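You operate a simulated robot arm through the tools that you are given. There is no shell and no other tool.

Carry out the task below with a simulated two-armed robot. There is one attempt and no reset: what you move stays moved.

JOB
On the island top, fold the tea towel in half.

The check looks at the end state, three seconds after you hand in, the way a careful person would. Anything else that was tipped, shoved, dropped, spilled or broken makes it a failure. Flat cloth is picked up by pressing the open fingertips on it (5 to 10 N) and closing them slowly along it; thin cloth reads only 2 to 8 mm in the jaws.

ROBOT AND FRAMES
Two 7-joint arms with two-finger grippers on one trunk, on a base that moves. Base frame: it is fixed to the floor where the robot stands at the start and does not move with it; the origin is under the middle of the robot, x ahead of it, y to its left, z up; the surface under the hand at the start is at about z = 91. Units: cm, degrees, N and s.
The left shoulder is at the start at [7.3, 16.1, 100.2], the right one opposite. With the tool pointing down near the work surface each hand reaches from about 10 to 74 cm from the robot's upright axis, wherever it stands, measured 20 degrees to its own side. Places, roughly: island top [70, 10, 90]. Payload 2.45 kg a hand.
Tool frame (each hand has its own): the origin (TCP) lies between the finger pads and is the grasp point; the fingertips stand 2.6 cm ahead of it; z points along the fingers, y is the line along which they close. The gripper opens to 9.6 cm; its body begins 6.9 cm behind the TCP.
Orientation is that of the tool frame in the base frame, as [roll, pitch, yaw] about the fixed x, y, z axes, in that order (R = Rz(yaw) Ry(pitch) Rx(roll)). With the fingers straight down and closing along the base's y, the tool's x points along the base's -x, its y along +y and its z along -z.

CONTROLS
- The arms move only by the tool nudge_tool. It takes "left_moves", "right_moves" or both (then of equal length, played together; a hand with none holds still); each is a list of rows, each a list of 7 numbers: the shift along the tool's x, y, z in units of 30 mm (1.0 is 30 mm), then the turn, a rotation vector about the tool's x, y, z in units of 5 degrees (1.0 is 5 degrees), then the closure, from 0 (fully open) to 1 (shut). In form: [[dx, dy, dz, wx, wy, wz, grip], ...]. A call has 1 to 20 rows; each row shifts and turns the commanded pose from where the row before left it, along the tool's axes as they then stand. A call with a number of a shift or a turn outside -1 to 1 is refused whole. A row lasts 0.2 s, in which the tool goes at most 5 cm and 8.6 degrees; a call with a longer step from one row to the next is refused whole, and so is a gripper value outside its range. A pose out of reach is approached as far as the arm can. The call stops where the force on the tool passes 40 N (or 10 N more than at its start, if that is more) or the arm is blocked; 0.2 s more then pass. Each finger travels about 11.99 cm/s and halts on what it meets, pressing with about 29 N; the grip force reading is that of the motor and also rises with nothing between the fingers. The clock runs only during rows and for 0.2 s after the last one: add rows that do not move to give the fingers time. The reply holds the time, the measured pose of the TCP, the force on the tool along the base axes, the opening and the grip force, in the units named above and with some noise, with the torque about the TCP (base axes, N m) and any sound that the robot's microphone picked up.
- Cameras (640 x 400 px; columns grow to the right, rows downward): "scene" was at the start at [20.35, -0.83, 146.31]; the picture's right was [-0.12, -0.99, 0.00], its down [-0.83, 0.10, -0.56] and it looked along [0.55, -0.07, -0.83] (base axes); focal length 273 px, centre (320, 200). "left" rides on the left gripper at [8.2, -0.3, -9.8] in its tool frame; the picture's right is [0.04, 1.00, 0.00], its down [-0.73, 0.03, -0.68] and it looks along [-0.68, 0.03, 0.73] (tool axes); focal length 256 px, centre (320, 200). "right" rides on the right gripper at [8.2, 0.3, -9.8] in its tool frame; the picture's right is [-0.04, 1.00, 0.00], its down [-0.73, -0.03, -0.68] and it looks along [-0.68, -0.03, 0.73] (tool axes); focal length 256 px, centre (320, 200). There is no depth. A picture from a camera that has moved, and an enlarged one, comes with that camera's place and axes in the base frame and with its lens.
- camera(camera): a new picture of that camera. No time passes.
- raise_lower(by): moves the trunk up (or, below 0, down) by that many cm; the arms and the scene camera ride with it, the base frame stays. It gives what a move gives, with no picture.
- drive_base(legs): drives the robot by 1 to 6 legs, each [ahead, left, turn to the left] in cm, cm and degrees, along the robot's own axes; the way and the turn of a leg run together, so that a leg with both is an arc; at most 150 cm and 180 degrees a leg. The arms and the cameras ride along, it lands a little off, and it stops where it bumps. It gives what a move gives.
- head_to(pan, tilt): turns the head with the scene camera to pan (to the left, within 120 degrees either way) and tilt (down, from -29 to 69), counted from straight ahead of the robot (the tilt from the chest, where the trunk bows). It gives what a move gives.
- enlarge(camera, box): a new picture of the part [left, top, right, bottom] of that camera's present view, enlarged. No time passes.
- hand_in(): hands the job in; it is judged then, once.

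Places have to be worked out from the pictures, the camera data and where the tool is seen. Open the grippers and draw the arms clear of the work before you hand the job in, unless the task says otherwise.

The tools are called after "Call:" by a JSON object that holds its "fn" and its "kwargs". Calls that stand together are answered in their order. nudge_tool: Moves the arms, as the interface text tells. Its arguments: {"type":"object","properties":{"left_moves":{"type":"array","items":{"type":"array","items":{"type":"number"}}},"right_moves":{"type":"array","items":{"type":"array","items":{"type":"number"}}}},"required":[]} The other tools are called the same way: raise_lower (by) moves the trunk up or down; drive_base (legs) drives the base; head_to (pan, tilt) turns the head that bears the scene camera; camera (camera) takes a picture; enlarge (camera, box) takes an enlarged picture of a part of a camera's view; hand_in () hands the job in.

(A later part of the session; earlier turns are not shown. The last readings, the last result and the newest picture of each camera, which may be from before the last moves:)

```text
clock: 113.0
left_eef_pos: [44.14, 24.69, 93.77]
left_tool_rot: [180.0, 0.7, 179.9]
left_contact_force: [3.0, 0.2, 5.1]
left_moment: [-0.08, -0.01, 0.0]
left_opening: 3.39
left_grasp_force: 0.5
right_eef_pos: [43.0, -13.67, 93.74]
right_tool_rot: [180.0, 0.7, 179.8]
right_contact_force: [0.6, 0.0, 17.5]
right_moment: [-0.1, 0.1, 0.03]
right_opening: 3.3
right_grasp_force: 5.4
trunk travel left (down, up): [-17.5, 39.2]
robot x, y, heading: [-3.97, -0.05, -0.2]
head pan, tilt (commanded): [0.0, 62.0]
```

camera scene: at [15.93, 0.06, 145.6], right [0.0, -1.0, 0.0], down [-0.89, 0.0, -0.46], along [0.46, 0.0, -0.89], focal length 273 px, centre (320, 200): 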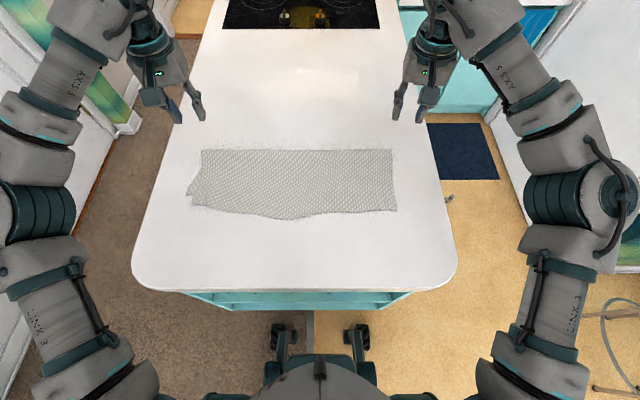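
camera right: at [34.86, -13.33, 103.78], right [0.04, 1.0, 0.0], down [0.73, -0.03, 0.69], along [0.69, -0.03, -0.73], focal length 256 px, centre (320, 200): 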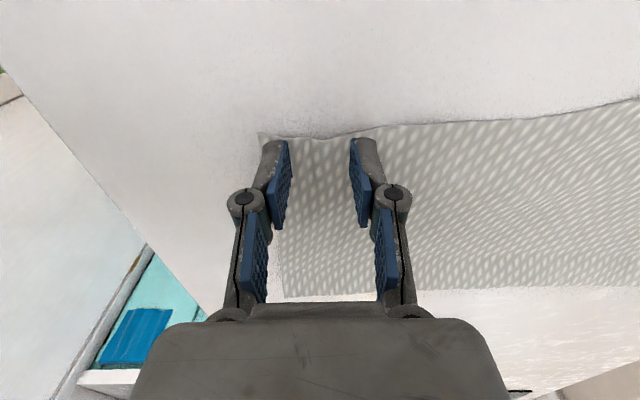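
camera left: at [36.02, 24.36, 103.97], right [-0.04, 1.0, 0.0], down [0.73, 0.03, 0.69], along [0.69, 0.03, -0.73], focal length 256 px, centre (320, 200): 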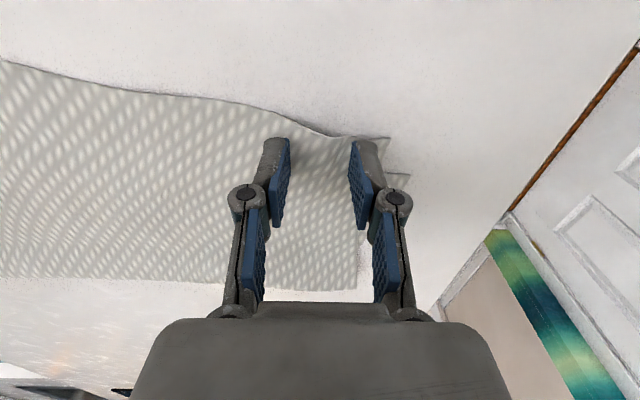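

The right jumped to 17.5 N, so I'll ease it up about 0.1 cm to get back into the 5–10 N range.

Call:
{"fn": "nudge_tool", "kwargs": {"left_moves": [[0, 0, 0.005, 0, 0, 0, 0.65], [0, 0, 0, 0, 0, 0, 0.65]], "right_moves": [[0, 0, -0.03, 0, 0, 0, 0.65], [0, 0, 0, 0, 0, 0, 0.65]]}}

```text
clock: 113.7
left_eef_pos: [44.33, 24.74, 93.68]
left_tool_rot: [180.0, 0.7, 179.9]
left_contact_force: [-0.1, 0.0, 11.3]
left_moment: [-0.07, -0.1, -0.01]
left_opening: 3.47
left_grasp_force: 0.2
right_eef_pos: [43.02, -13.61, 93.62]
right_tool_rot: [179.9, 0.7, 179.8]
right_contact_force: [-0.3, 0.0, 8.2]
right_moment: [0.05, 0.04, -0.02]
right_opening: 3.39
right_grasp_force: 0.0
trunk travel left (down, up): [-17.5, 39.2]
robot x, y, heading: [-3.84, 0.17, 0.1]
head pan, tilt (commanded): [0.0, 62.0]
```

Left is at 11.3 N and right at 8.2 N, which is close enough. I'll close both slowly to gather the single layer, easing the left very slightly.

Call:
{"fn": "nudge_tool", "kwargs": {"left_moves": [[0, 0, -0.01, 0, 0, 0, 0.67], [0, 0, 0, 0, 0, 0, 0.69], [0, 0, 0, 0, 0, 0, 0.71], [0, 0, 0, 0, 0, 0, 0.73], [0, 0, 0, 0, 0, 0, 0.75], [0, 0, 0, 0, 0, 0, 0.77], [0, 0, 0, 0, 0, 0, 0.79], [0, 0, 0, 0, 0, 0, 0.81], [0, 0, 0, 0, 0, 0, 0.83], [0, 0, 0, 0, 0, 0, 0.85], [0, 0, 0, 0, 0, 0, 0.87], [0, 0, 0, 0, 0, 0, 0.89], [0, 0, 0, 0, 0, 0, 0.91], [0, 0, 0, 0, 0, 0, 0.93], [0, 0, 0, 0, 0, 0, 0.95], [0, 0, 0, 0, 0, 0, 0.97], [0, 0, 0, 0, 0, 0, 1.0], [0, 0, 0, 0, 0, 0, 1.0], [0, 0, 0, 0, 0, 0, 1.0]], "right_moves": [[0, 0, 0, 0, 0, 0, 0.67], [0, 0, 0, 0, 0, 0, 0.69], [0, 0, 0, 0, 0, 0, 0.71], [0, 0, 0, 0, 0, 0, 0.73], [0, 0, 0, 0, 0, 0, 0.75], [0, 0, 0, 0, 0, 0, 0.77], [0, 0, 0, 0, 0, 0, 0.79], [0, 0, 0, 0, 0, 0, 0.81], [0, 0, 0, 0, 0, 0, 0.83], [0, 0, 0, 0, 0, 0, 0.85], [0, 0, 0, 0, 0, 0, 0.87], [0, 0, 0, 0, 0, 0, 0.89], [0, 0, 0, 0, 0, 0, 0.91], [0, 0, 0, 0, 0, 0, 0.93], [0, 0, 0, 0, 0, 0, 0.95], [0, 0, 0, 0, 0, 0, 0.97], [0, 0, 0, 0, 0, 0, 1.0], [0, 0, 0, 0, 0, 0, 1.0], [0, 0, 0, 0, 0, 0, 1.0]]}}

Call:
{"fn": "camera", "kwargs": {"camera": "left"}}

Call:
{"fn": "camera", "kwargs": {"camera": "right"}}

```text
clock: 117.7
left_eef_pos: [44.36, 24.65, 93.72]
left_tool_rot: [180.0, 0.7, 179.9]
left_contact_force: [-0.4, -5.5, 6.8]
left_moment: [-0.17, -0.04, -0.02]
left_opening: 0.23
left_grasp_force: 26.9
right_eef_pos: [42.96, -13.69, 93.74]
right_tool_rot: [-180.0, 0.7, 180.0]
right_contact_force: [-0.4, 7.6, 9.9]
right_moment: [0.14, 0.09, -0.01]
right_opening: 0.1
right_grasp_force: 29.2
trunk travel left (down, up): [-17.5, 39.2]
robot x, y, heading: [-4.0, -0.05, -0.1]
head pan, tilt (commanded): [0.0, 62.0]
```

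```text
taken
camera left: at [35.94, 24.43, 103.53], right [-0.04, 1.0, 0.0], down [0.73, 0.03, 0.69], along [0.69, 0.03, -0.73], focal length 256 px, centre (320, 200)
```

left: 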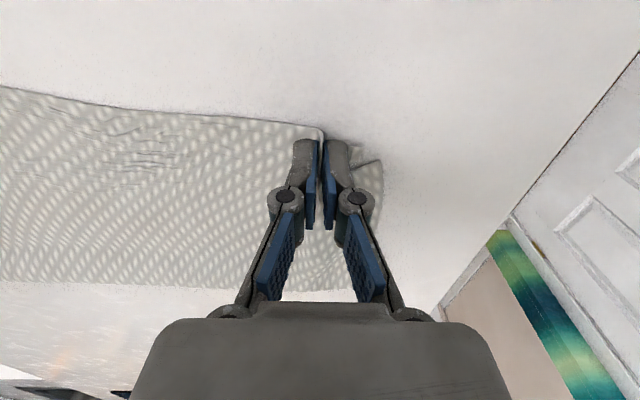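

```text
taken
camera right: at [34.8, -13.34, 103.45], right [0.04, 1.0, 0.0], down [0.73, -0.03, 0.69], along [0.69, -0.03, -0.73], focal length 256 px, centre (320, 200)
```

right: 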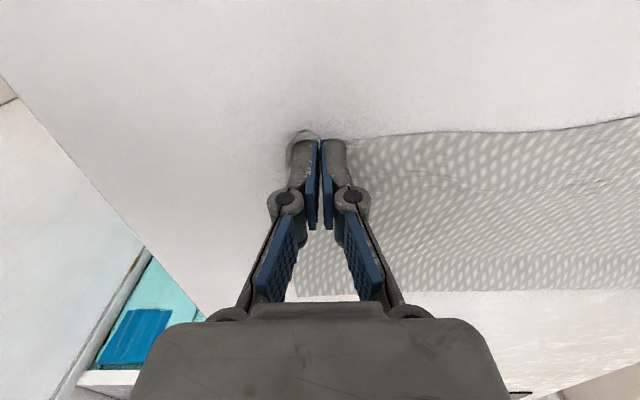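

Both jaws hold the top layer's edge. I'll begin lifting along an arc around the fold, easing the sideways tension, and check after the first part.

Call:
{"fn": "nudge_tool", "kwargs": {"left_moves": [[-0.133, -0.05, -0.4, 0, 0, 0, 1.0], [-0.133, -0.05, -0.4, 0, 0, 0, 1.0], [-0.133, 0, -0.4, 0, 0, 0, 1.0], [-0.133, 0, -0.4, 0, 0, 0, 1.0], [-0.133, 0, -0.4, 0, 0, 0, 1.0]], "right_moves": [[-0.153, 0.05, -0.44, 0, 0, 0, 1.0], [-0.153, 0.05, -0.44, 0, 0, 0, 1.0], [-0.153, 0, -0.44, 0, 0, 0, 1.0], [-0.153, 0, -0.44, 0, 0, 0, 1.0], [-0.153, 0, -0.44, 0, 0, 0, 1.0]]}}

Call:
{"fn": "enlarge", "kwargs": {"camera": "scene", "box": [160, 120, 440, 260]}}

Call:
{"fn": "camera", "kwargs": {"camera": "left"}}

Call:
{"fn": "camera", "kwargs": {"camera": "right"}}

```text
clock: 118.8
left_eef_pos: [46.27, 24.42, 99.81]
left_tool_rot: [180.0, 0.6, 179.9]
left_contact_force: [0.8, -0.9, 0.5]
left_moment: [0.02, 0.03, 0.01]
left_opening: 0.24
left_grasp_force: 32.3
right_eef_pos: [45.45, -13.3, 100.3]
right_tool_rot: [-179.9, 0.7, 180.0]
right_contact_force: [0.1, 1.4, -0.1]
right_moment: [0.0, -0.03, 0.0]
right_opening: 0.21
right_grasp_force: 26.7
trunk travel left (down, up): [-17.5, 39.2]
robot x, y, heading: [-4.0, 0.03, -0.4]
head pan, tilt (commanded): [0.0, 62.0]
```

```text
2.29 times, centred on (300, 190) of scene
camera zoom: at [15.79, 0.06, 145.61], right [0.0, -1.0, 0.0], down [-0.89, 0.0, -0.47], along [0.47, 0.0, -0.89], focal length 625 px, centre (366, 223)
```

zoom: 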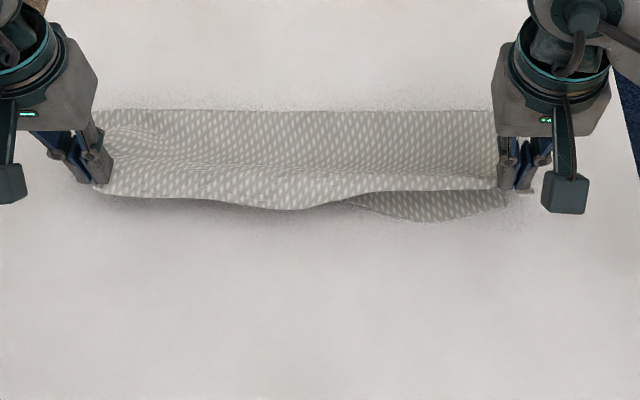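

```text
taken
camera left: at [37.99, 24.03, 109.6], right [-0.04, 1.0, 0.0], down [0.73, 0.03, 0.69], along [0.69, 0.03, -0.73], focal length 256 px, centre (320, 200)
```

left: 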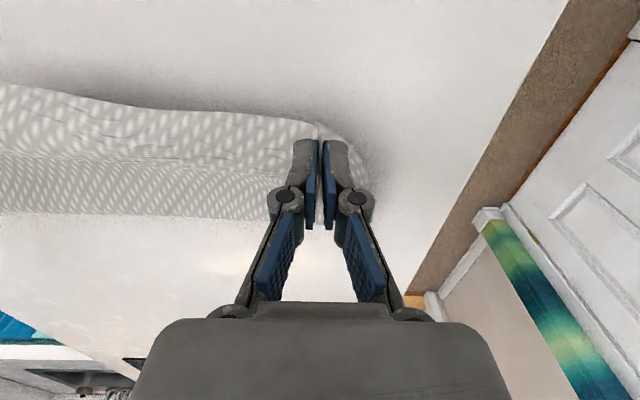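

```text
taken
camera right: at [37.12, -12.96, 110.0], right [0.04, 1.0, 0.0], down [0.73, -0.03, 0.69], along [0.69, -0.03, -0.73], focal length 256 px, centre (320, 200)
```

right: 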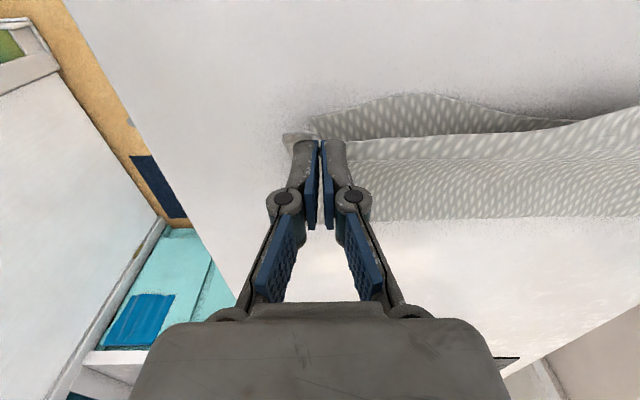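

Both sides lifted, and at the right the bottom layer's edge is visible at x ≈ 44.7–46.3. I can't see the bottom-left corner where it was, so the left jaw may have caught it. I'll lift a bit further and check that side.

Call:
{"fn": "nudge_tool", "kwargs": {"left_moves": [[-0.25, 0, -0.4, 0, 0, 0, 1.0], [-0.3, 0, -0.4, 0, 0, 0, 1.0], [-0.35, 0, -0.35, 0, 0, 0, 1.0], [0, 0, 0, 0, 0, 0, 1.0]], "right_moves": [[-0.27, 0, -0.43, 0, 0, 0, 1.0], [-0.33, 0, -0.43, 0, 0, 0, 1.0], [-0.38, 0, -0.38, 0, 0, 0, 1.0], [0, 0, 0, 0, 0, 0, 1.0]]}}

Call:
{"fn": "enlarge", "kwargs": {"camera": "scene", "box": [160, 100, 440, 240]}}

Call:
{"fn": "camera", "kwargs": {"camera": "left"}}

Call:
{"fn": "camera", "kwargs": {"camera": "right"}}

```text
clock: 119.8
left_eef_pos: [49.19, 24.4, 103.17]
left_tool_rot: [-180.0, 0.6, 179.8]
left_contact_force: [0.7, -2.6, 0.9]
left_moment: [-0.08, -0.01, -0.04]
left_opening: 0.16
left_grasp_force: 26.8
right_eef_pos: [48.3, -13.33, 104.08]
right_tool_rot: [-180.0, 0.6, 179.9]
right_contact_force: [-0.2, 1.5, 0.7]
right_moment: [0.0, 0.01, -0.02]
right_opening: 0.09
right_grasp_force: 28.3
trunk travel left (down, up): [-17.5, 39.2]
robot x, y, heading: [-3.86, -0.12, -0.4]
head pan, tilt (commanded): [0.0, 62.0]
```

```text
2.29 times, centred on (300, 170) of scene
camera zoom: at [15.84, 0.05, 145.6], right [0.0, -1.0, 0.0], down [-0.89, 0.0, -0.46], along [0.46, 0.0, -0.89], focal length 625 px, centre (366, 269)
```

zoom: 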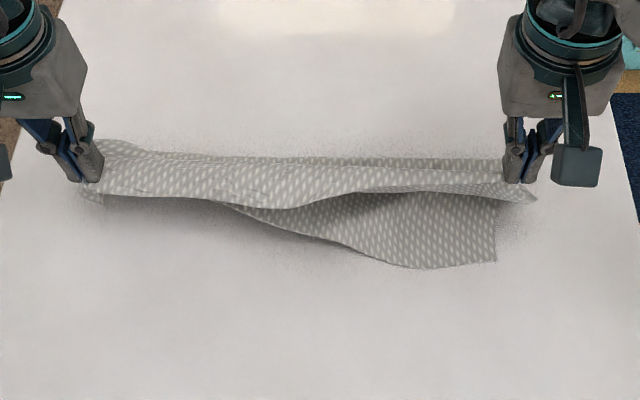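

```text
taken
camera left: at [40.75, 24.04, 113.03], right [-0.04, 1.0, 0.0], down [0.73, 0.03, 0.69], along [0.69, 0.03, -0.73], focal length 256 px, centre (320, 200)
```

left: 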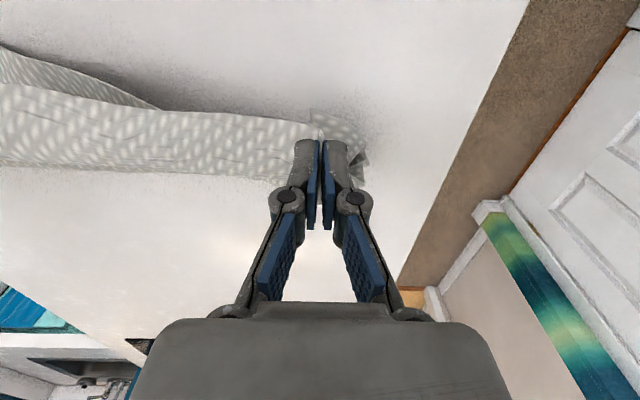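

```text
taken
camera right: at [40.04, -13.0, 113.84], right [0.04, 1.0, 0.0], down [0.73, -0.03, 0.69], along [0.69, -0.03, -0.73], focal length 256 px, centre (320, 200)
```

right: 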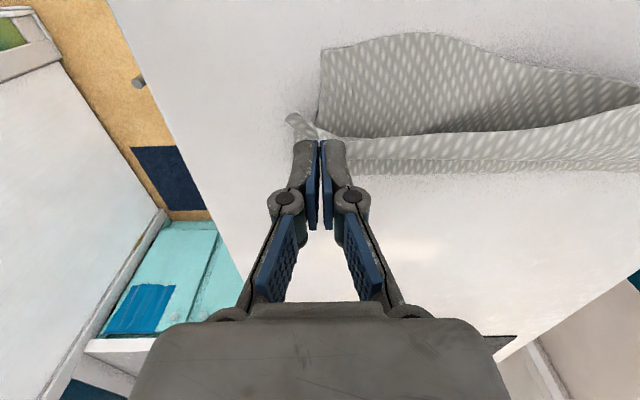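

The left jaw did catch the bottom layer's corner as well. I'll lower both hands back along the same path so the corner returns to its place, then release only the left.

Call:
{"fn": "nudge_tool", "kwargs": {"left_moves": [[0.3, 0, 0.35, 0, 0, 0, 1.0], [0.3, 0, 0.4, 0, 0, 0, 1.0], [0.3, 0, 0.4, 0, 0, 0, 1.0], [0.133, 0.03, 0.4, 0, 0, 0, 1.0], [0.133, 0.03, 0.4, 0, 0, 0, 1.0], [0.133, 0.03, 0.4, 0, 0, 0, 1.0], [0.133, 0, 0.4, 0, 0, 0, 1.0], [0.133, 0, 0.3, 0, 0, 0, 1.0], [0, 0, 0.05, 0, 0, 0, 1.0], [0, 0, 0, 0, 0, 0, 1.0]], "right_moves": [[0.33, 0, 0.38, 0, 0, 0, 1.0], [0.33, 0, 0.43, 0, 0, 0, 1.0], [0.32, 0, 0.43, 0, 0, 0, 1.0], [0.153, 0, 0.4, 0, 0, 0, 1.0], [0.153, 0, 0.4, 0, 0, 0, 1.0], [0.153, 0, 0.3, 0, 0, 0, 1.0], [0.1, 0, 0.2, 0, 0, 0, 1.0], [0, 0, 0, 0, 0, 0, 1.0], [0, 0, 0, 0, 0, 0, 1.0], [0, 0, 0, 0, 0, 0, 1.0]]}}

Call:
{"fn": "enlarge", "kwargs": {"camera": "scene", "box": [160, 110, 440, 250]}}

Call:
{"fn": "camera", "kwargs": {"camera": "left"}}

```text
clock: 122.0
left_eef_pos: [44.4, 24.76, 93.88]
left_tool_rot: [-180.0, 0.7, 179.8]
left_contact_force: [-0.5, -3.6, 3.0]
left_moment: [-0.15, -0.01, 0.0]
left_opening: 0.23
left_grasp_force: 26.6
right_eef_pos: [43.65, -13.33, 96.47]
right_tool_rot: [-180.0, 0.7, 179.8]
right_contact_force: [-0.2, 3.7, -0.9]
right_moment: [0.05, 0.03, -0.02]
right_opening: 0.04
right_grasp_force: 26.6
trunk travel left (down, up): [-17.5, 39.2]
robot x, y, heading: [-4.02, 0.24, -0.1]
head pan, tilt (commanded): [0.0, 62.0]
```

```text
2.29 times, centred on (300, 180) of scene
camera zoom: at [15.75, 0.05, 145.62], right [0.0, -1.0, 0.0], down [-0.89, 0.0, -0.47], along [0.47, 0.0, -0.89], focal length 625 px, centre (366, 246)
```

zoom: 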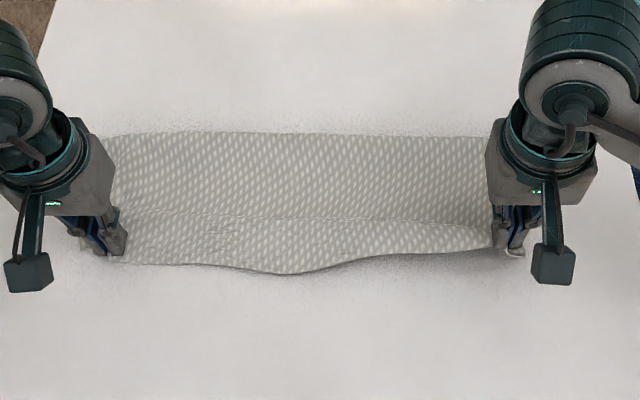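

```text
taken
camera left: at [36.0, 24.39, 103.7], right [-0.04, 1.0, 0.0], down [0.73, 0.03, 0.69], along [0.69, 0.03, -0.73], focal length 256 px, centre (320, 200)
```

left: 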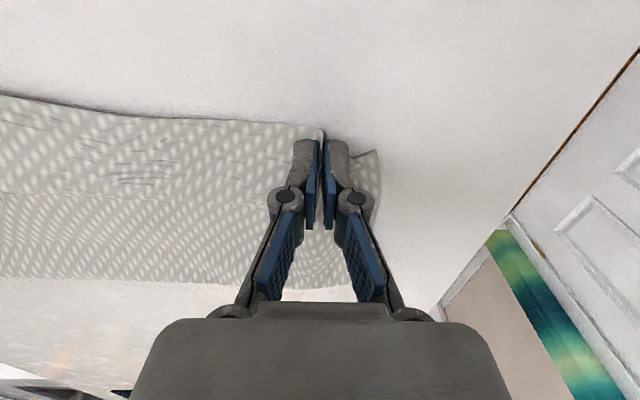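

The left is back at its pickup place (3 N on the counter) and the right is held just 2.5 cm up. I'll slowly open the left hand while lightly pressing to spread the gather flat, then lift it away to look.

Call:
{"fn": "nudge_tool", "kwargs": {"left_moves": [[0, 0, 0, 0, 0, 0, 0.96], [0, 0, 0, 0, 0, 0, 0.92], [0, 0, 0, 0, 0, 0, 0.88], [0, 0, 0, 0, 0, 0, 0.84], [0, 0, 0, 0, 0, 0, 0.8], [0, 0, 0, 0, 0, 0, 0.75], [0, 0, 0, 0, 0, 0, 0.7], [0, 0, -0.1, 0, 0, 0, 0.65], [0, 0, -0.4, 0, 0, 0, 0.65], [0, 0, -0.6, 0, 0, 0, 0.65], [0, 0, -0.6, 0, 0, 0, 0.65]]}}

Call:
{"fn": "enlarge", "kwargs": {"camera": "scene", "box": [160, 110, 440, 250]}}

Call:
{"fn": "camera", "kwargs": {"camera": "left"}}

Call:
{"fn": "camera", "kwargs": {"camera": "right"}}

```text
clock: 124.5
left_eef_pos: [44.39, 24.62, 99.01]
left_tool_rot: [180.0, 0.6, 179.9]
left_contact_force: [-0.4, -0.7, -0.3]
left_moment: [-0.02, -0.01, -0.02]
left_opening: 3.37
left_grasp_force: 0.1
right_eef_pos: [43.61, -13.22, 96.5]
right_tool_rot: [179.9, 0.7, 179.9]
right_contact_force: [-0.2, 0.4, -1.0]
right_moment: [-0.01, 0.0, 0.01]
right_opening: 0.33
right_grasp_force: 31.5
trunk travel left (down, up): [-17.5, 39.2]
robot x, y, heading: [-3.79, -0.23, -0.3]
head pan, tilt (commanded): [0.0, 62.0]
```

```text
2.29 times, centred on (300, 180) of scene
camera zoom: at [15.77, 0.05, 145.61], right [0.0, -1.0, 0.0], down [-0.89, 0.0, -0.47], along [0.47, 0.0, -0.89], focal length 625 px, centre (366, 246)
```

zoom: 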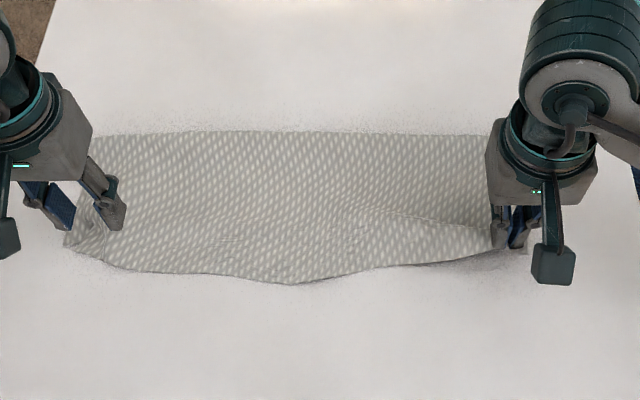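

```text
taken
camera left: at [35.99, 24.33, 108.86], right [-0.04, 1.0, 0.0], down [0.73, 0.03, 0.69], along [0.69, 0.03, -0.73], focal length 256 px, centre (320, 200)
```

left: 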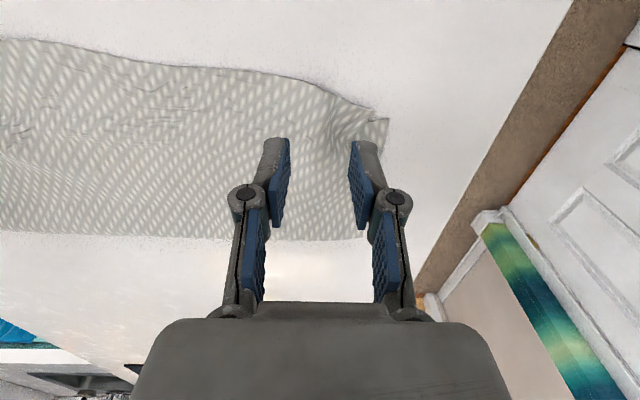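

```text
taken
camera right: at [35.45, -12.98, 106.23], right [0.04, 1.0, 0.0], down [0.73, -0.03, 0.69], along [0.69, -0.03, -0.73], focal length 256 px, centre (320, 200)
```

right: 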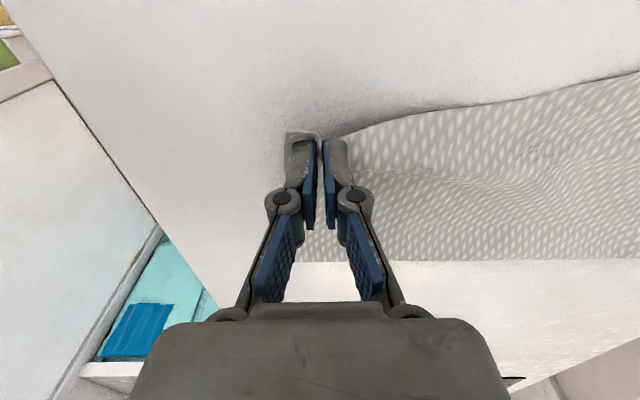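

After release, the left corners have actually come closer together (top ≈ (43.7, 28.1), bottom ≈ (44.6, 29.8)), so that end is nearly aligned. The larger overhang is in the middle and right. I'll re-grip with the left hand further inboard (y ≈ 15.5), where the top layer overhangs bare counter, while the right keeps its hold.

Call:
{"fn": "nudge_tool", "kwargs": {"left_moves": [[0.113, -0.607, 0, 0, 0, 0, 0.65], [0.113, -0.607, 0, 0, 0, 0, 0.65], [0.113, -0.607, 0, 0, 0, 0, 0.65], [0.113, -0.607, 0, 0, 0, 0, 0.65], [0.113, -0.607, 0, 0, 0, 0, 0.65], [0, 0, 0.3, 0, 0, 0, 0.65], [0, 0, 0, 0, 0, 0, 0.65]]}}

Call:
{"fn": "camera", "kwargs": {"camera": "left"}}

Call:
{"fn": "enlarge", "kwargs": {"camera": "scene", "box": [160, 110, 440, 250]}}

```text
clock: 126.0
left_eef_pos: [42.67, 15.72, 97.97]
left_tool_rot: [180.0, 0.7, 179.8]
left_contact_force: [-0.4, -0.1, 0.2]
left_moment: [0.01, 0.0, 0.0]
left_opening: 3.36
left_grasp_force: 0.0
right_eef_pos: [43.79, -13.21, 96.44]
right_tool_rot: [-179.9, 0.6, 179.9]
right_contact_force: [-0.6, -0.5, -0.1]
right_moment: [-0.01, -0.02, -0.01]
right_opening: 0.28
right_grasp_force: 27.4
trunk travel left (down, up): [-17.5, 39.2]
robot x, y, heading: [-4.08, -0.27, -0.0]
head pan, tilt (commanded): [0.0, 62.0]
```

```text
taken
camera left: at [34.41, 15.18, 107.74], right [-0.04, 1.0, 0.0], down [0.73, 0.03, 0.69], along [0.69, 0.03, -0.73], focal length 256 px, centre (320, 200)
```

left: 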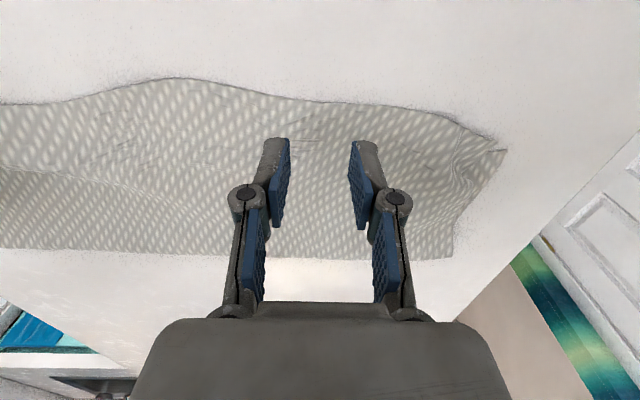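

```text
2.29 times, centred on (300, 180) of scene
camera zoom: at [15.81, 0.0, 145.61], right [0.0, -1.0, 0.0], down [-0.89, 0.0, -0.46], along [0.46, 0.0, -0.89], focal length 625 px, centre (366, 246)
```

zoom: 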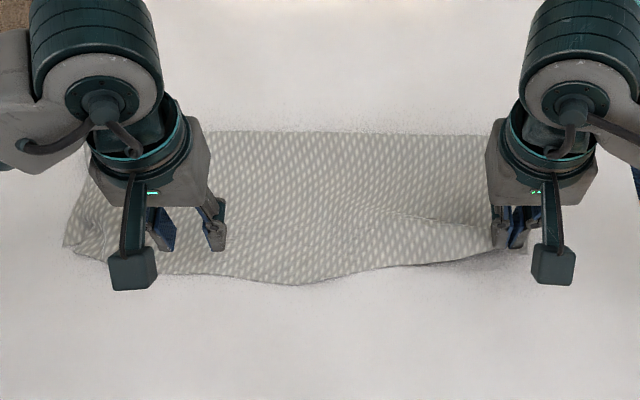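

The top edge here is at x ≈ 41.3, and the pads will cover 41.4–43.9, well clear of the bottom layer. I'll lower to contact.

Call:
{"fn": "nudge_tool", "kwargs": {"left_moves": [[0, 0, 0.4, 0, 0, 0, 0.65], [0, 0, 0.4, 0, 0, 0, 0.65], [0, 0, 0.35, 0, 0, 0, 0.65], [0, 0, 0.15, 0, 0, 0, 0.65], [0, 0, 0.05, 0, 0, 0, 0.65], [0, 0, 0.03, 0, 0, 0, 0.65], [0, 0, 0, 0, 0, 0, 0.65]]}}

```text
clock: 127.7
left_eef_pos: [42.79, 15.63, 93.82]
left_tool_rot: [-179.9, 0.7, 179.9]
left_contact_force: [0.5, 0.3, -0.3]
left_moment: [0.0, 0.02, 0.02]
left_opening: 3.34
left_grasp_force: 0.1
right_eef_pos: [43.72, -13.31, 96.55]
right_tool_rot: [-180.0, 0.6, 179.9]
right_contact_force: [0.9, 1.1, 1.0]
right_moment: [0.03, -0.01, -0.01]
right_opening: 0.23
right_grasp_force: 26.9
trunk travel left (down, up): [-17.5, 39.2]
robot x, y, heading: [-4.0, -0.25, -0.3]
head pan, tilt (commanded): [0.0, 62.0]
```

Not quite touching yet, so a bit further down.

Call:
{"fn": "nudge_tool", "kwargs": {"left_moves": [[0, 0, 0.04, 0, 0, 0, 0.65], [0, 0, 0.03, 0, 0, 0, 0.65], [0, 0, 0, 0, 0, 0, 0.65]]}}

```text
clock: 128.4
left_eef_pos: [42.66, 15.6, 93.82]
left_tool_rot: [-180.0, 0.7, 179.9]
left_contact_force: [0.9, -1.0, 2.6]
left_moment: [-0.02, 0.01, 0.02]
left_opening: 3.37
left_grasp_force: 0.0
right_eef_pos: [43.74, -13.32, 96.51]
right_tool_rot: [-179.9, 0.6, 179.9]
right_contact_force: [0.0, 0.2, 0.5]
right_moment: [0.02, 0.02, -0.04]
right_opening: 0.0
right_grasp_force: 24.9
trunk travel left (down, up): [-17.5, 39.2]
robot x, y, heading: [-4.1, -0.01, -0.3]
head pan, tilt (commanded): [0.0, 62.0]
```

Light contact at 2.6 N. I'll press slightly more, then close slowly.

Call:
{"fn": "nudge_tool", "kwargs": {"left_moves": [[0, 0, 0.025, 0, 0, 0, 0.65], [0, 0, 0, 0, 0, 0, 0.65], [0, 0, 0, 0, 0, 0, 0.67], [0, 0, 0, 0, 0, 0, 0.69], [0, 0, 0, 0, 0, 0, 0.71], [0, 0, 0, 0, 0, 0, 0.73], [0, 0, 0, 0, 0, 0, 0.75], [0, 0, 0, 0, 0, 0, 0.77]]}}

Call:
{"fn": "camera", "kwargs": {"camera": "left"}}

```text
clock: 130.2
left_eef_pos: [42.54, 15.56, 93.76]
left_tool_rot: [179.9, 0.7, 179.9]
left_contact_force: [0.3, -0.5, 16.0]
left_moment: [-0.11, 0.08, 0.04]
left_opening: 2.32
left_grasp_force: 0.3
right_eef_pos: [43.47, -13.49, 96.56]
right_tool_rot: [-180.0, 0.7, 179.9]
right_contact_force: [-0.1, 1.7, 0.7]
right_moment: [0.01, 0.02, -0.03]
right_opening: 0.24
right_grasp_force: 26.0
trunk travel left (down, up): [-17.5, 39.2]
robot x, y, heading: [-3.92, 0.19, 0.0]
head pan, tilt (commanded): [0.0, 62.0]
```

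```text
taken
camera left: at [34.28, 15.2, 103.54], right [-0.04, 1.0, 0.0], down [0.73, 0.03, 0.69], along [0.69, 0.03, -0.73], focal length 256 px, centre (320, 200)
```

left: 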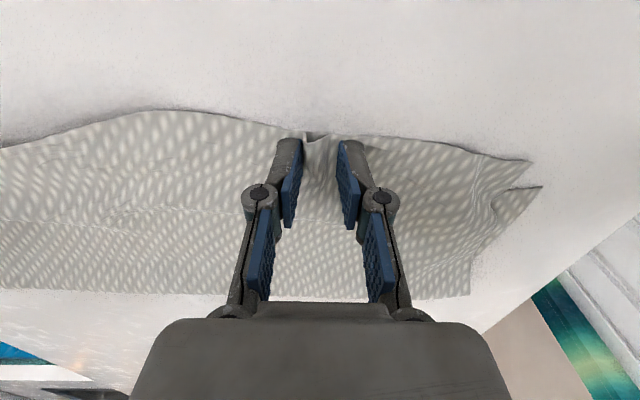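

The gather is forming between the fingers, but the press is a bit high at 16 N. I'll ease up slightly and finish closing.

Call:
{"fn": "nudge_tool", "kwargs": {"left_moves": [[0, 0, -0.025, 0, 0, 0, 0.79], [0, 0, 0, 0, 0, 0, 0.81], [0, 0, 0, 0, 0, 0, 0.83], [0, 0, 0, 0, 0, 0, 0.85], [0, 0, 0, 0, 0, 0, 0.87], [0, 0, 0, 0, 0, 0, 0.89], [0, 0, 0, 0, 0, 0, 0.91], [0, 0, 0, 0, 0, 0, 0.93], [0, 0, 0, 0, 0, 0, 0.95], [0, 0, 0, 0, 0, 0, 0.97], [0, 0, 0, 0, 0, 0, 1.0], [0, 0, 0, 0, 0, 0, 1.0], [0, 0, 0, 0, 0, 0, 1.0]]}}

Call:
{"fn": "camera", "kwargs": {"camera": "left"}}

```text
clock: 133.1
left_eef_pos: [42.67, 15.63, 93.67]
left_tool_rot: [180.0, 0.6, 179.9]
left_contact_force: [0.5, -4.3, 7.4]
left_moment: [-0.09, 0.05, -0.01]
left_opening: 0.13
left_grasp_force: 27.1
right_eef_pos: [43.7, -13.26, 96.53]
right_tool_rot: [179.8, 0.6, 180.0]
right_contact_force: [-0.3, 4.9, -0.6]
right_moment: [0.13, 0.03, 0.01]
right_opening: 0.26
right_grasp_force: 30.0
trunk travel left (down, up): [-17.5, 39.2]
robot x, y, heading: [-4.41, 0.21, -0.3]
head pan, tilt (commanded): [0.0, 62.0]
```

```text
taken
camera left: at [34.32, 15.27, 103.54], right [-0.04, 1.0, 0.0], down [0.73, 0.03, 0.69], along [0.69, 0.03, -0.73], focal length 256 px, centre (320, 200)
```

left: 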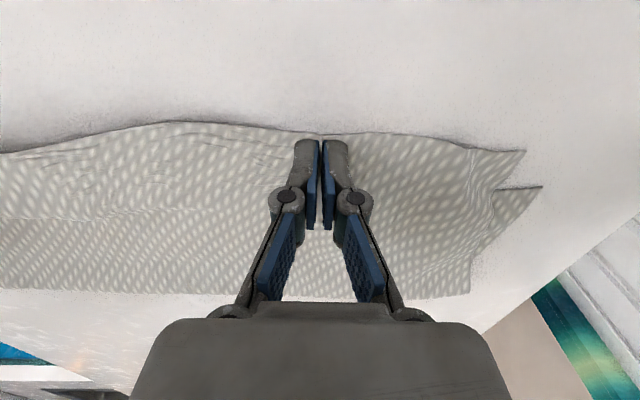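

Gripped (0.13 cm, 27 N). Now I'll lift both along the arc, first part, and confirm the bottom layer stays down this time.

Call:
{"fn": "nudge_tool", "kwargs": {"left_moves": [[-0.19, -0.05, -0.57, 0, 0, 0, 1.0], [-0.19, -0.05, -0.57, 0, 0, 0, 1.0], [-0.19, 0, -0.57, 0, 0, 0, 1.0], [-0.19, 0, -0.57, 0, 0, 0, 1.0], [-0.417, 0, -0.417, 0, 0, 0, 1.0], [-0.417, 0, -0.417, 0, 0, 0, 1.0], [0, 0, 0, 0, 0, 0, 1.0]], "right_moves": [[-0.133, 0.05, -0.317, 0, 0, 0, 1.0], [-0.133, 0.05, -0.317, 0, 0, 0, 1.0], [-0.133, 0, -0.317, 0, 0, 0, 1.0], [-0.133, 0, -0.317, 0, 0, 0, 1.0], [-0.404, 0, -0.4, 0, 0, 0, 1.0], [-0.404, 0, -0.4, 0, 0, 0, 1.0], [0, 0, 0, 0, 0, 0, 1.0]]}}

Call:
{"fn": "enlarge", "kwargs": {"camera": "scene", "box": [160, 100, 440, 240]}}

Call:
{"fn": "camera", "kwargs": {"camera": "left"}}

Call:
{"fn": "camera", "kwargs": {"camera": "right"}}

```text
clock: 134.7
left_eef_pos: [47.35, 15.26, 103.03]
left_tool_rot: [-180.0, 0.5, 179.9]
left_contact_force: [0.0, -0.8, -2.9]
left_moment: [-0.01, -0.03, 0.01]
left_opening: 0.37
left_grasp_force: 24.8
right_eef_pos: [47.63, -13.06, 102.71]
right_tool_rot: [180.0, 0.7, 179.8]
right_contact_force: [0.0, 0.3, -0.3]
right_moment: [0.0, -0.01, 0.02]
right_opening: 0.25
right_grasp_force: 32.7
trunk travel left (down, up): [-17.5, 39.2]
robot x, y, heading: [-4.04, -0.02, -0.1]
head pan, tilt (commanded): [0.0, 62.0]
```

```text
2.29 times, centred on (300, 170) of scene
camera zoom: at [15.87, 0.0, 145.59], right [0.0, -1.0, 0.0], down [-0.89, 0.0, -0.46], along [0.46, 0.0, -0.89], focal length 625 px, centre (366, 269)
```

zoom: 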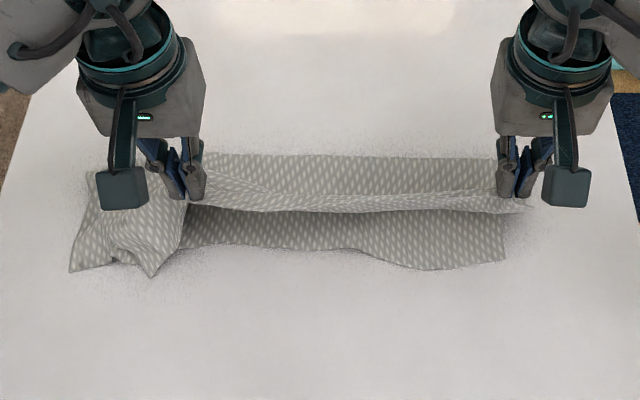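

```text
taken
camera left: at [39.02, 14.89, 112.89], right [-0.04, 1.0, 0.0], down [0.73, 0.03, 0.69], along [0.69, 0.03, -0.73], focal length 256 px, centre (320, 200)
```

left: 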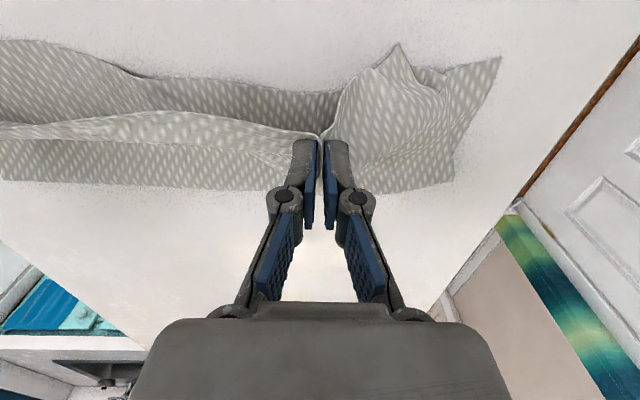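

```text
taken
camera right: at [39.54, -12.75, 112.4], right [0.04, 1.0, 0.0], down [0.73, -0.03, 0.69], along [0.69, -0.03, -0.73], focal length 256 px, centre (320, 200)
```

right: 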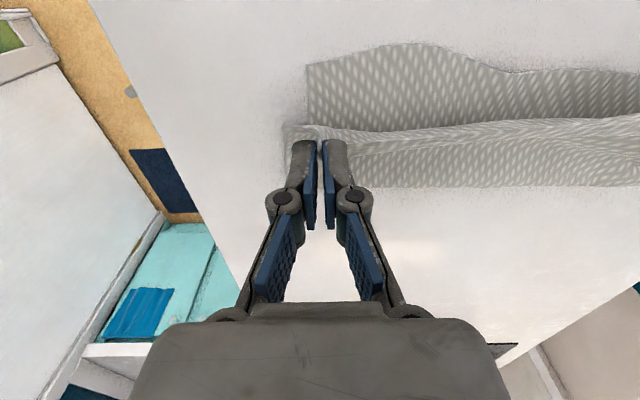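

The bottom layer is staying flat and only the top is lifted. I can see the bottom's near edge at x ≈ 44.3 (left), 47.6 (middle) and 45.2 (right). I'll continue lifting to vertical above the fold and slightly beyond, so the fold line rolls out to its new position.

Call:
{"fn": "nudge_tool", "kwargs": {"left_moves": [[-0.442, 0, -0.4, 0, 0, 0, 1.0], [-0.442, 0, -0.4, 0, 0, 0, 1.0], [-0.417, 0, -0.083, 0, 0, 0, 1.0], [-0.417, 0, -0.083, 0, 0, 0, 1.0], [-0.417, 0, -0.083, 0, 0, 0, 1.0], [-0.417, 0, -0.083, 0, 0, 0, 1.0], [-0.417, 0, -0.083, 0, 0, 0, 1.0], [-0.417, 0, -0.083, 0, 0, 0, 1.0], [-0.167, 0, 0.117, 0, 0, 0, 1.0], [-0.167, 0, 0.117, 0, 0, 0, 1.0], [0, 0, 0, 0, 0, 0, 1.0]], "right_moves": [[-0.433, 0, -0.383, 0, 0, 0, 1.0], [-0.433, 0, -0.383, 0, 0, 0, 1.0], [-0.406, 0, -0.083, 0, 0, 0, 1.0], [-0.406, 0, -0.083, 0, 0, 0, 1.0], [-0.406, 0, -0.083, 0, 0, 0, 1.0], [-0.406, 0, -0.083, 0, 0, 0, 1.0], [-0.406, 0, -0.083, 0, 0, 0, 1.0], [-0.406, 0, -0.083, 0, 0, 0, 1.0], [-0.383, 0, 0.217, 0, 0, 0, 1.0], [-0.383, 0, 0.217, 0, 0, 0, 1.0], [0, 0, 0, 0, 0, 0, 1.0]]}}

Call:
{"fn": "enlarge", "kwargs": {"camera": "scene", "box": [160, 80, 440, 240]}}

Call:
{"fn": "camera", "kwargs": {"camera": "left"}}

Call:
{"fn": "camera", "kwargs": {"camera": "right"}}

```text
clock: 137.1
left_eef_pos: [58.48, 15.22, 106.49]
left_tool_rot: [180.0, 0.7, 179.9]
left_contact_force: [-0.6, -0.3, 0.5]
left_moment: [0.01, 0.02, 0.04]
left_opening: 0.37
left_grasp_force: 34.9
right_eef_pos: [59.78, -13.1, 105.32]
right_tool_rot: [180.0, 0.6, 180.0]
right_contact_force: [-0.6, 0.1, -0.2]
right_moment: [0.06, -0.02, 0.02]
right_opening: 0.3
right_grasp_force: 34.1
trunk travel left (down, up): [-17.5, 39.2]
robot x, y, heading: [-3.91, 0.21, 0.1]
head pan, tilt (commanded): [0.0, 62.0]
```

```text
2.29 times, centred on (300, 160) of scene
camera zoom: at [15.91, -0.01, 145.6], right [0.0, -1.0, 0.0], down [-0.89, 0.0, -0.46], along [0.46, 0.0, -0.89], focal length 625 px, centre (366, 291)
```

zoom: 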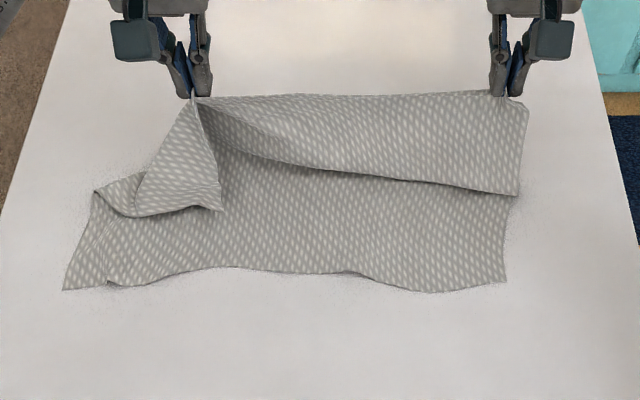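

```text
taken
camera left: at [50.1, 14.83, 116.31], right [-0.04, 1.0, 0.0], down [0.73, 0.03, 0.69], along [0.69, 0.03, -0.73], focal length 256 px, centre (320, 200)
```

left: 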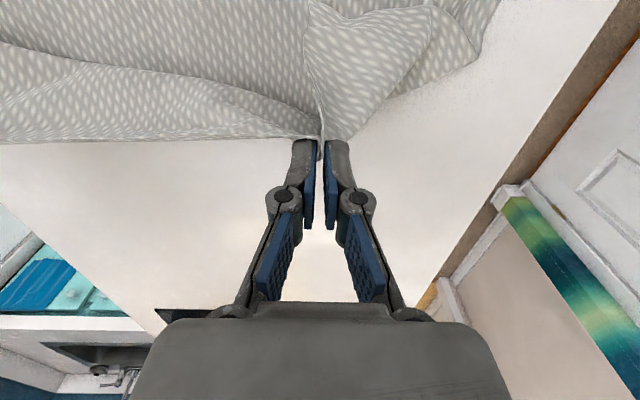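

```text
taken
camera right: at [51.59, -12.85, 115.03], right [0.04, 1.0, 0.0], down [0.73, -0.03, 0.69], along [0.69, -0.03, -0.73], focal length 256 px, centre (320, 200)
```

right: 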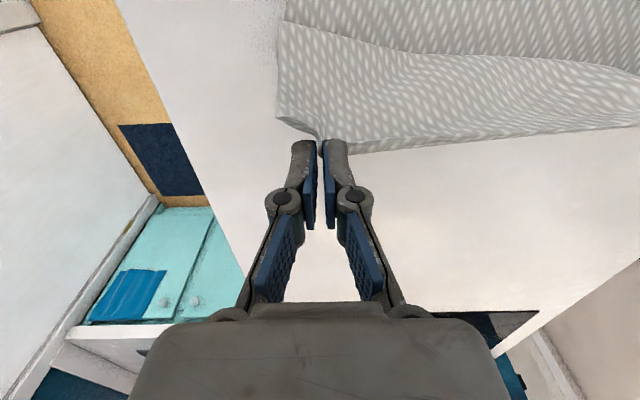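

With the left grip inboard, the far-left corner now droops below the left hand, and laying it back would tuck that corner between the layers. Safer: open the towel fully onto the bare far side, lay the corner out properly, and then redo the fold with the clothespin method on the true middle. I'll drive 4 cm forward for reach first.

Call:
{"fn": "drive_base", "kwargs": {"legs": [[4, 0, 0]]}}

Call:
{"fn": "nudge_tool", "kwargs": {"left_moves": [[-0.3, 0, 0.2, 0, 0, 0, 1.0], [-0.35, 0, 0.3, 0, 0, 0, 1.0], [-0.35, 0, 0.35, 0, 0, 0, 1.0], [-0.35, 0, 0.4, 0, 0, 0, 1.0], [0, 0, 0, 0, 0, 0, 1.0]], "right_moves": [[-0.3, 0, 0.2, 0, 0, 0, 1.0], [-0.35, 0, 0.3, 0, 0, 0, 1.0], [-0.3, 0, 0.35, 0, 0, 0, 1.0], [-0.2, 0, 0.4, 0, 0, 0, 1.0], [0, 0, 0, 0, 0, 0, 1.0]]}}

Call:
{"fn": "camera", "kwargs": {"camera": "scene"}}

Call:
{"fn": "camera", "kwargs": {"camera": "left"}}

```text
clock: 137.9
left_eef_pos: [62.21, 15.17, 106.64]
left_tool_rot: [-180.0, 0.6, 179.9]
left_contact_force: [-0.9, -1.6, -0.8]
left_moment: [0.02, 0.02, 0.06]
left_opening: 0.38
left_grasp_force: 33.6
right_eef_pos: [63.63, -13.15, 105.45]
right_tool_rot: [179.9, 0.7, 179.8]
right_contact_force: [-0.2, 0.3, 0.3]
right_moment: [0.02, 0.02, 0.0]
right_opening: 0.21
right_grasp_force: 27.2
trunk travel left (down, up): [-17.5, 39.2]
robot x, y, heading: [-0.2, -0.18, -0.2]
head pan, tilt (commanded): [0.0, 62.0]
```

```text
clock: 139.1
left_eef_pos: [66.03, 15.31, 103.08]
left_tool_rot: [179.9, 0.9, 179.9]
left_contact_force: [0.3, 0.0, -1.0]
left_moment: [-0.01, -0.02, 0.04]
left_opening: 0.39
left_grasp_force: 33.8
right_eef_pos: [66.81, -13.04, 102.04]
right_tool_rot: [-179.9, 0.9, -180.0]
right_contact_force: [0.1, 1.5, 1.9]
right_moment: [0.01, 0.02, 0.04]
right_opening: 0.07
right_grasp_force: 25.0
trunk travel left (down, up): [-17.5, 39.2]
robot x, y, heading: [0.17, -0.25, -0.5]
head pan, tilt (commanded): [0.0, 62.0]
```

```text
taken
camera scene: at [19.87, -0.03, 145.59], right [0.0, -1.0, 0.0], down [-0.89, 0.0, -0.46], along [0.46, 0.0, -0.89], focal length 273 px, centre (320, 200)
```

scene: 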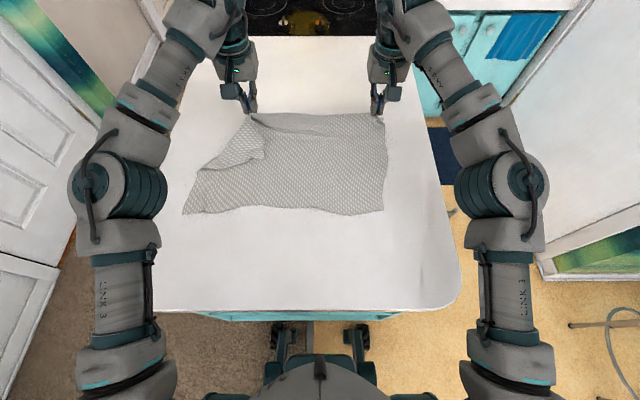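

```text
taken
camera left: at [57.72, 14.91, 112.85], right [-0.04, 1.0, 0.0], down [0.72, 0.03, 0.69], along [0.69, 0.03, -0.72], focal length 256 px, centre (320, 200)
```

left: 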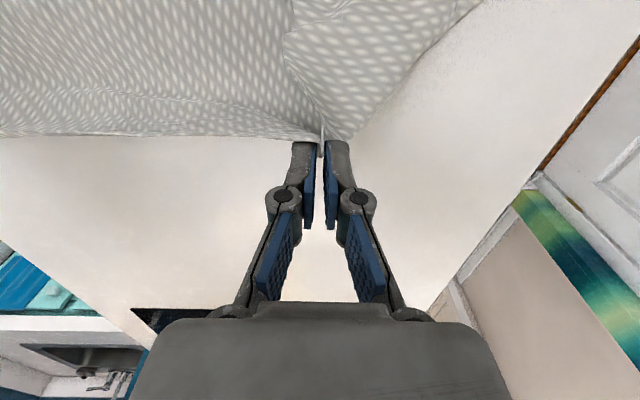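

The towel is opening toward the far side, and the far-left corner appears folded over on top, so it stays visible and accessible. I'll enlarge to see it.

Call:
{"fn": "enlarge", "kwargs": {"camera": "scene", "box": [170, 90, 410, 230]}}

```text
2.67 times, centred on (290, 160) of scene
camera zoom: at [19.87, -0.03, 145.59], right [0.0, -1.0, 0.0], down [-0.89, 0.0, -0.46], along [0.46, 0.0, -0.89], focal length 729 px, centre (400, 307)
```

zoom: 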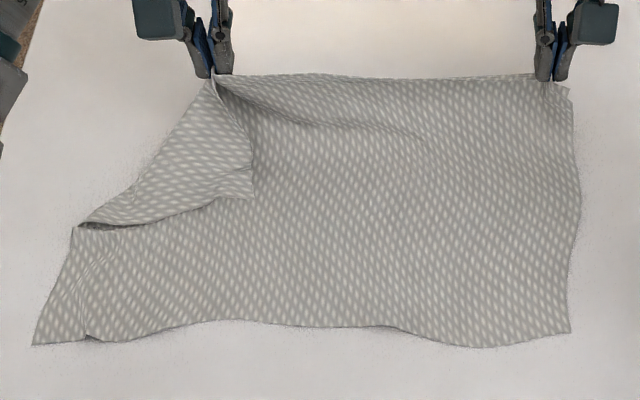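

The corner is folded over on top of the sheet, and hanging the towel from its middle should let it drop open like the hem did. I'll lay the far edge down on the counter now.

Call:
{"fn": "nudge_tool", "kwargs": {"left_moves": [[-0.187, 0, 0.371, 0, 0, 0, 1.0], [-0.187, 0, 0.371, 0, 0, 0, 1.0], [-0.187, 0, 0.371, 0, 0, 0, 1.0], [-0.187, 0, 0.371, 0, 0, 0, 1.0], [-0.187, 0, 0.371, 0, 0, 0, 1.0], [-0.187, 0, 0.371, 0, 0, 0, 1.0], [-0.187, 0, 0.371, 0, 0, 0, 1.0], [-0.187, 0, 0.3, 0, 0, 0, 1.0], [0, 0, 0, 0, 0, 0, 1.0]], "right_moves": [[-0.154, 0, 0.327, 0, 0, 0, 1.0], [-0.154, 0, 0.327, 0, 0, 0, 1.0], [-0.154, 0, 0.327, 0, 0, 0, 1.0], [-0.154, 0, 0.327, 0, 0, 0, 1.0], [-0.154, 0, 0.327, 0, 0, 0, 1.0], [-0.154, 0, 0.327, 0, 0, 0, 1.0], [-0.154, 0, 0.327, 0, 0, 0, 1.0], [-0.154, 0, 0.25, 0, 0, 0, 1.0], [0, 0, 0, 0, 0, 0, 1.0]]}}

Call:
{"fn": "enlarge", "kwargs": {"camera": "scene", "box": [170, 80, 410, 230]}}

Call:
{"fn": "camera", "kwargs": {"camera": "left"}}

Call:
{"fn": "camera", "kwargs": {"camera": "right"}}

```text
clock: 141.1
left_eef_pos: [70.81, 15.18, 94.44]
left_tool_rot: [179.8, 0.9, 179.9]
left_contact_force: [-0.2, -0.8, -0.6]
left_moment: [-0.03, 0.0, 0.03]
left_opening: 0.38
left_grasp_force: 33.6
right_eef_pos: [70.85, -13.15, 94.51]
right_tool_rot: [180.0, 1.0, 179.8]
right_contact_force: [0.7, 0.4, 1.6]
right_moment: [0.0, 0.01, 0.05]
right_opening: 0.09
right_grasp_force: 30.9
trunk travel left (down, up): [-17.5, 39.2]
robot x, y, heading: [0.33, -0.17, -0.1]
head pan, tilt (commanded): [0.0, 62.0]
```

```text
2.67 times, centred on (290, 155) of scene
camera zoom: at [19.89, -0.03, 145.59], right [0.0, -1.0, 0.0], down [-0.89, 0.0, -0.46], along [0.46, 0.0, -0.89], focal length 729 px, centre (400, 320)
```

zoom: 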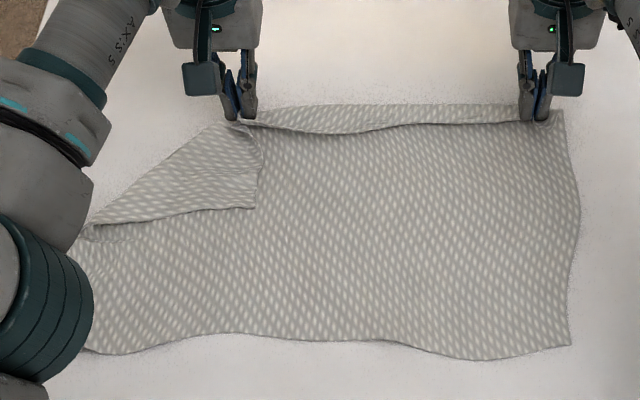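

```text
taken
camera left: at [62.5, 14.81, 104.32], right [-0.04, 1.0, 0.0], down [0.72, 0.03, 0.69], along [0.69, 0.03, -0.72], focal length 256 px, centre (320, 200)
```

left: 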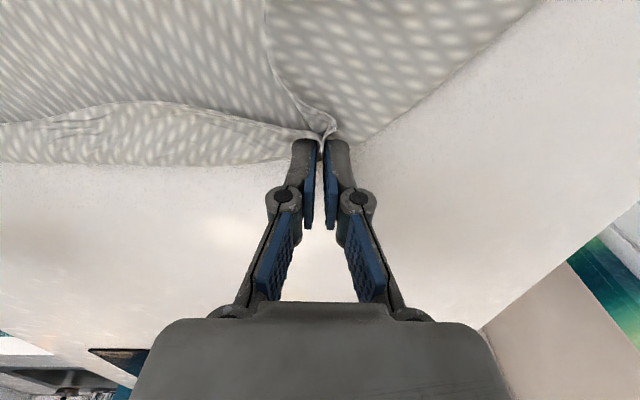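

```text
taken
camera right: at [62.57, -12.83, 104.18], right [0.04, 1.0, 0.0], down [0.72, -0.03, 0.69], along [0.69, -0.03, -0.72], focal length 256 px, centre (320, 200)
```

right: 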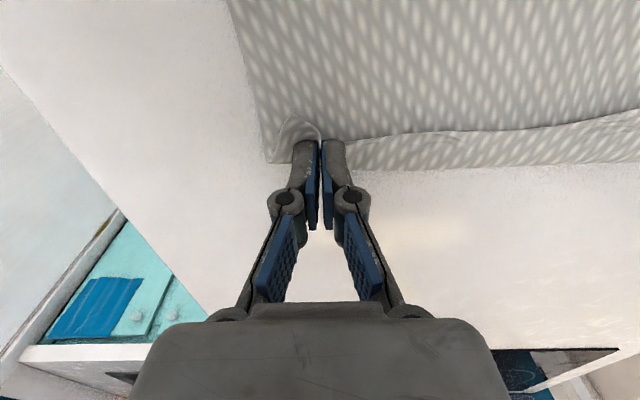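

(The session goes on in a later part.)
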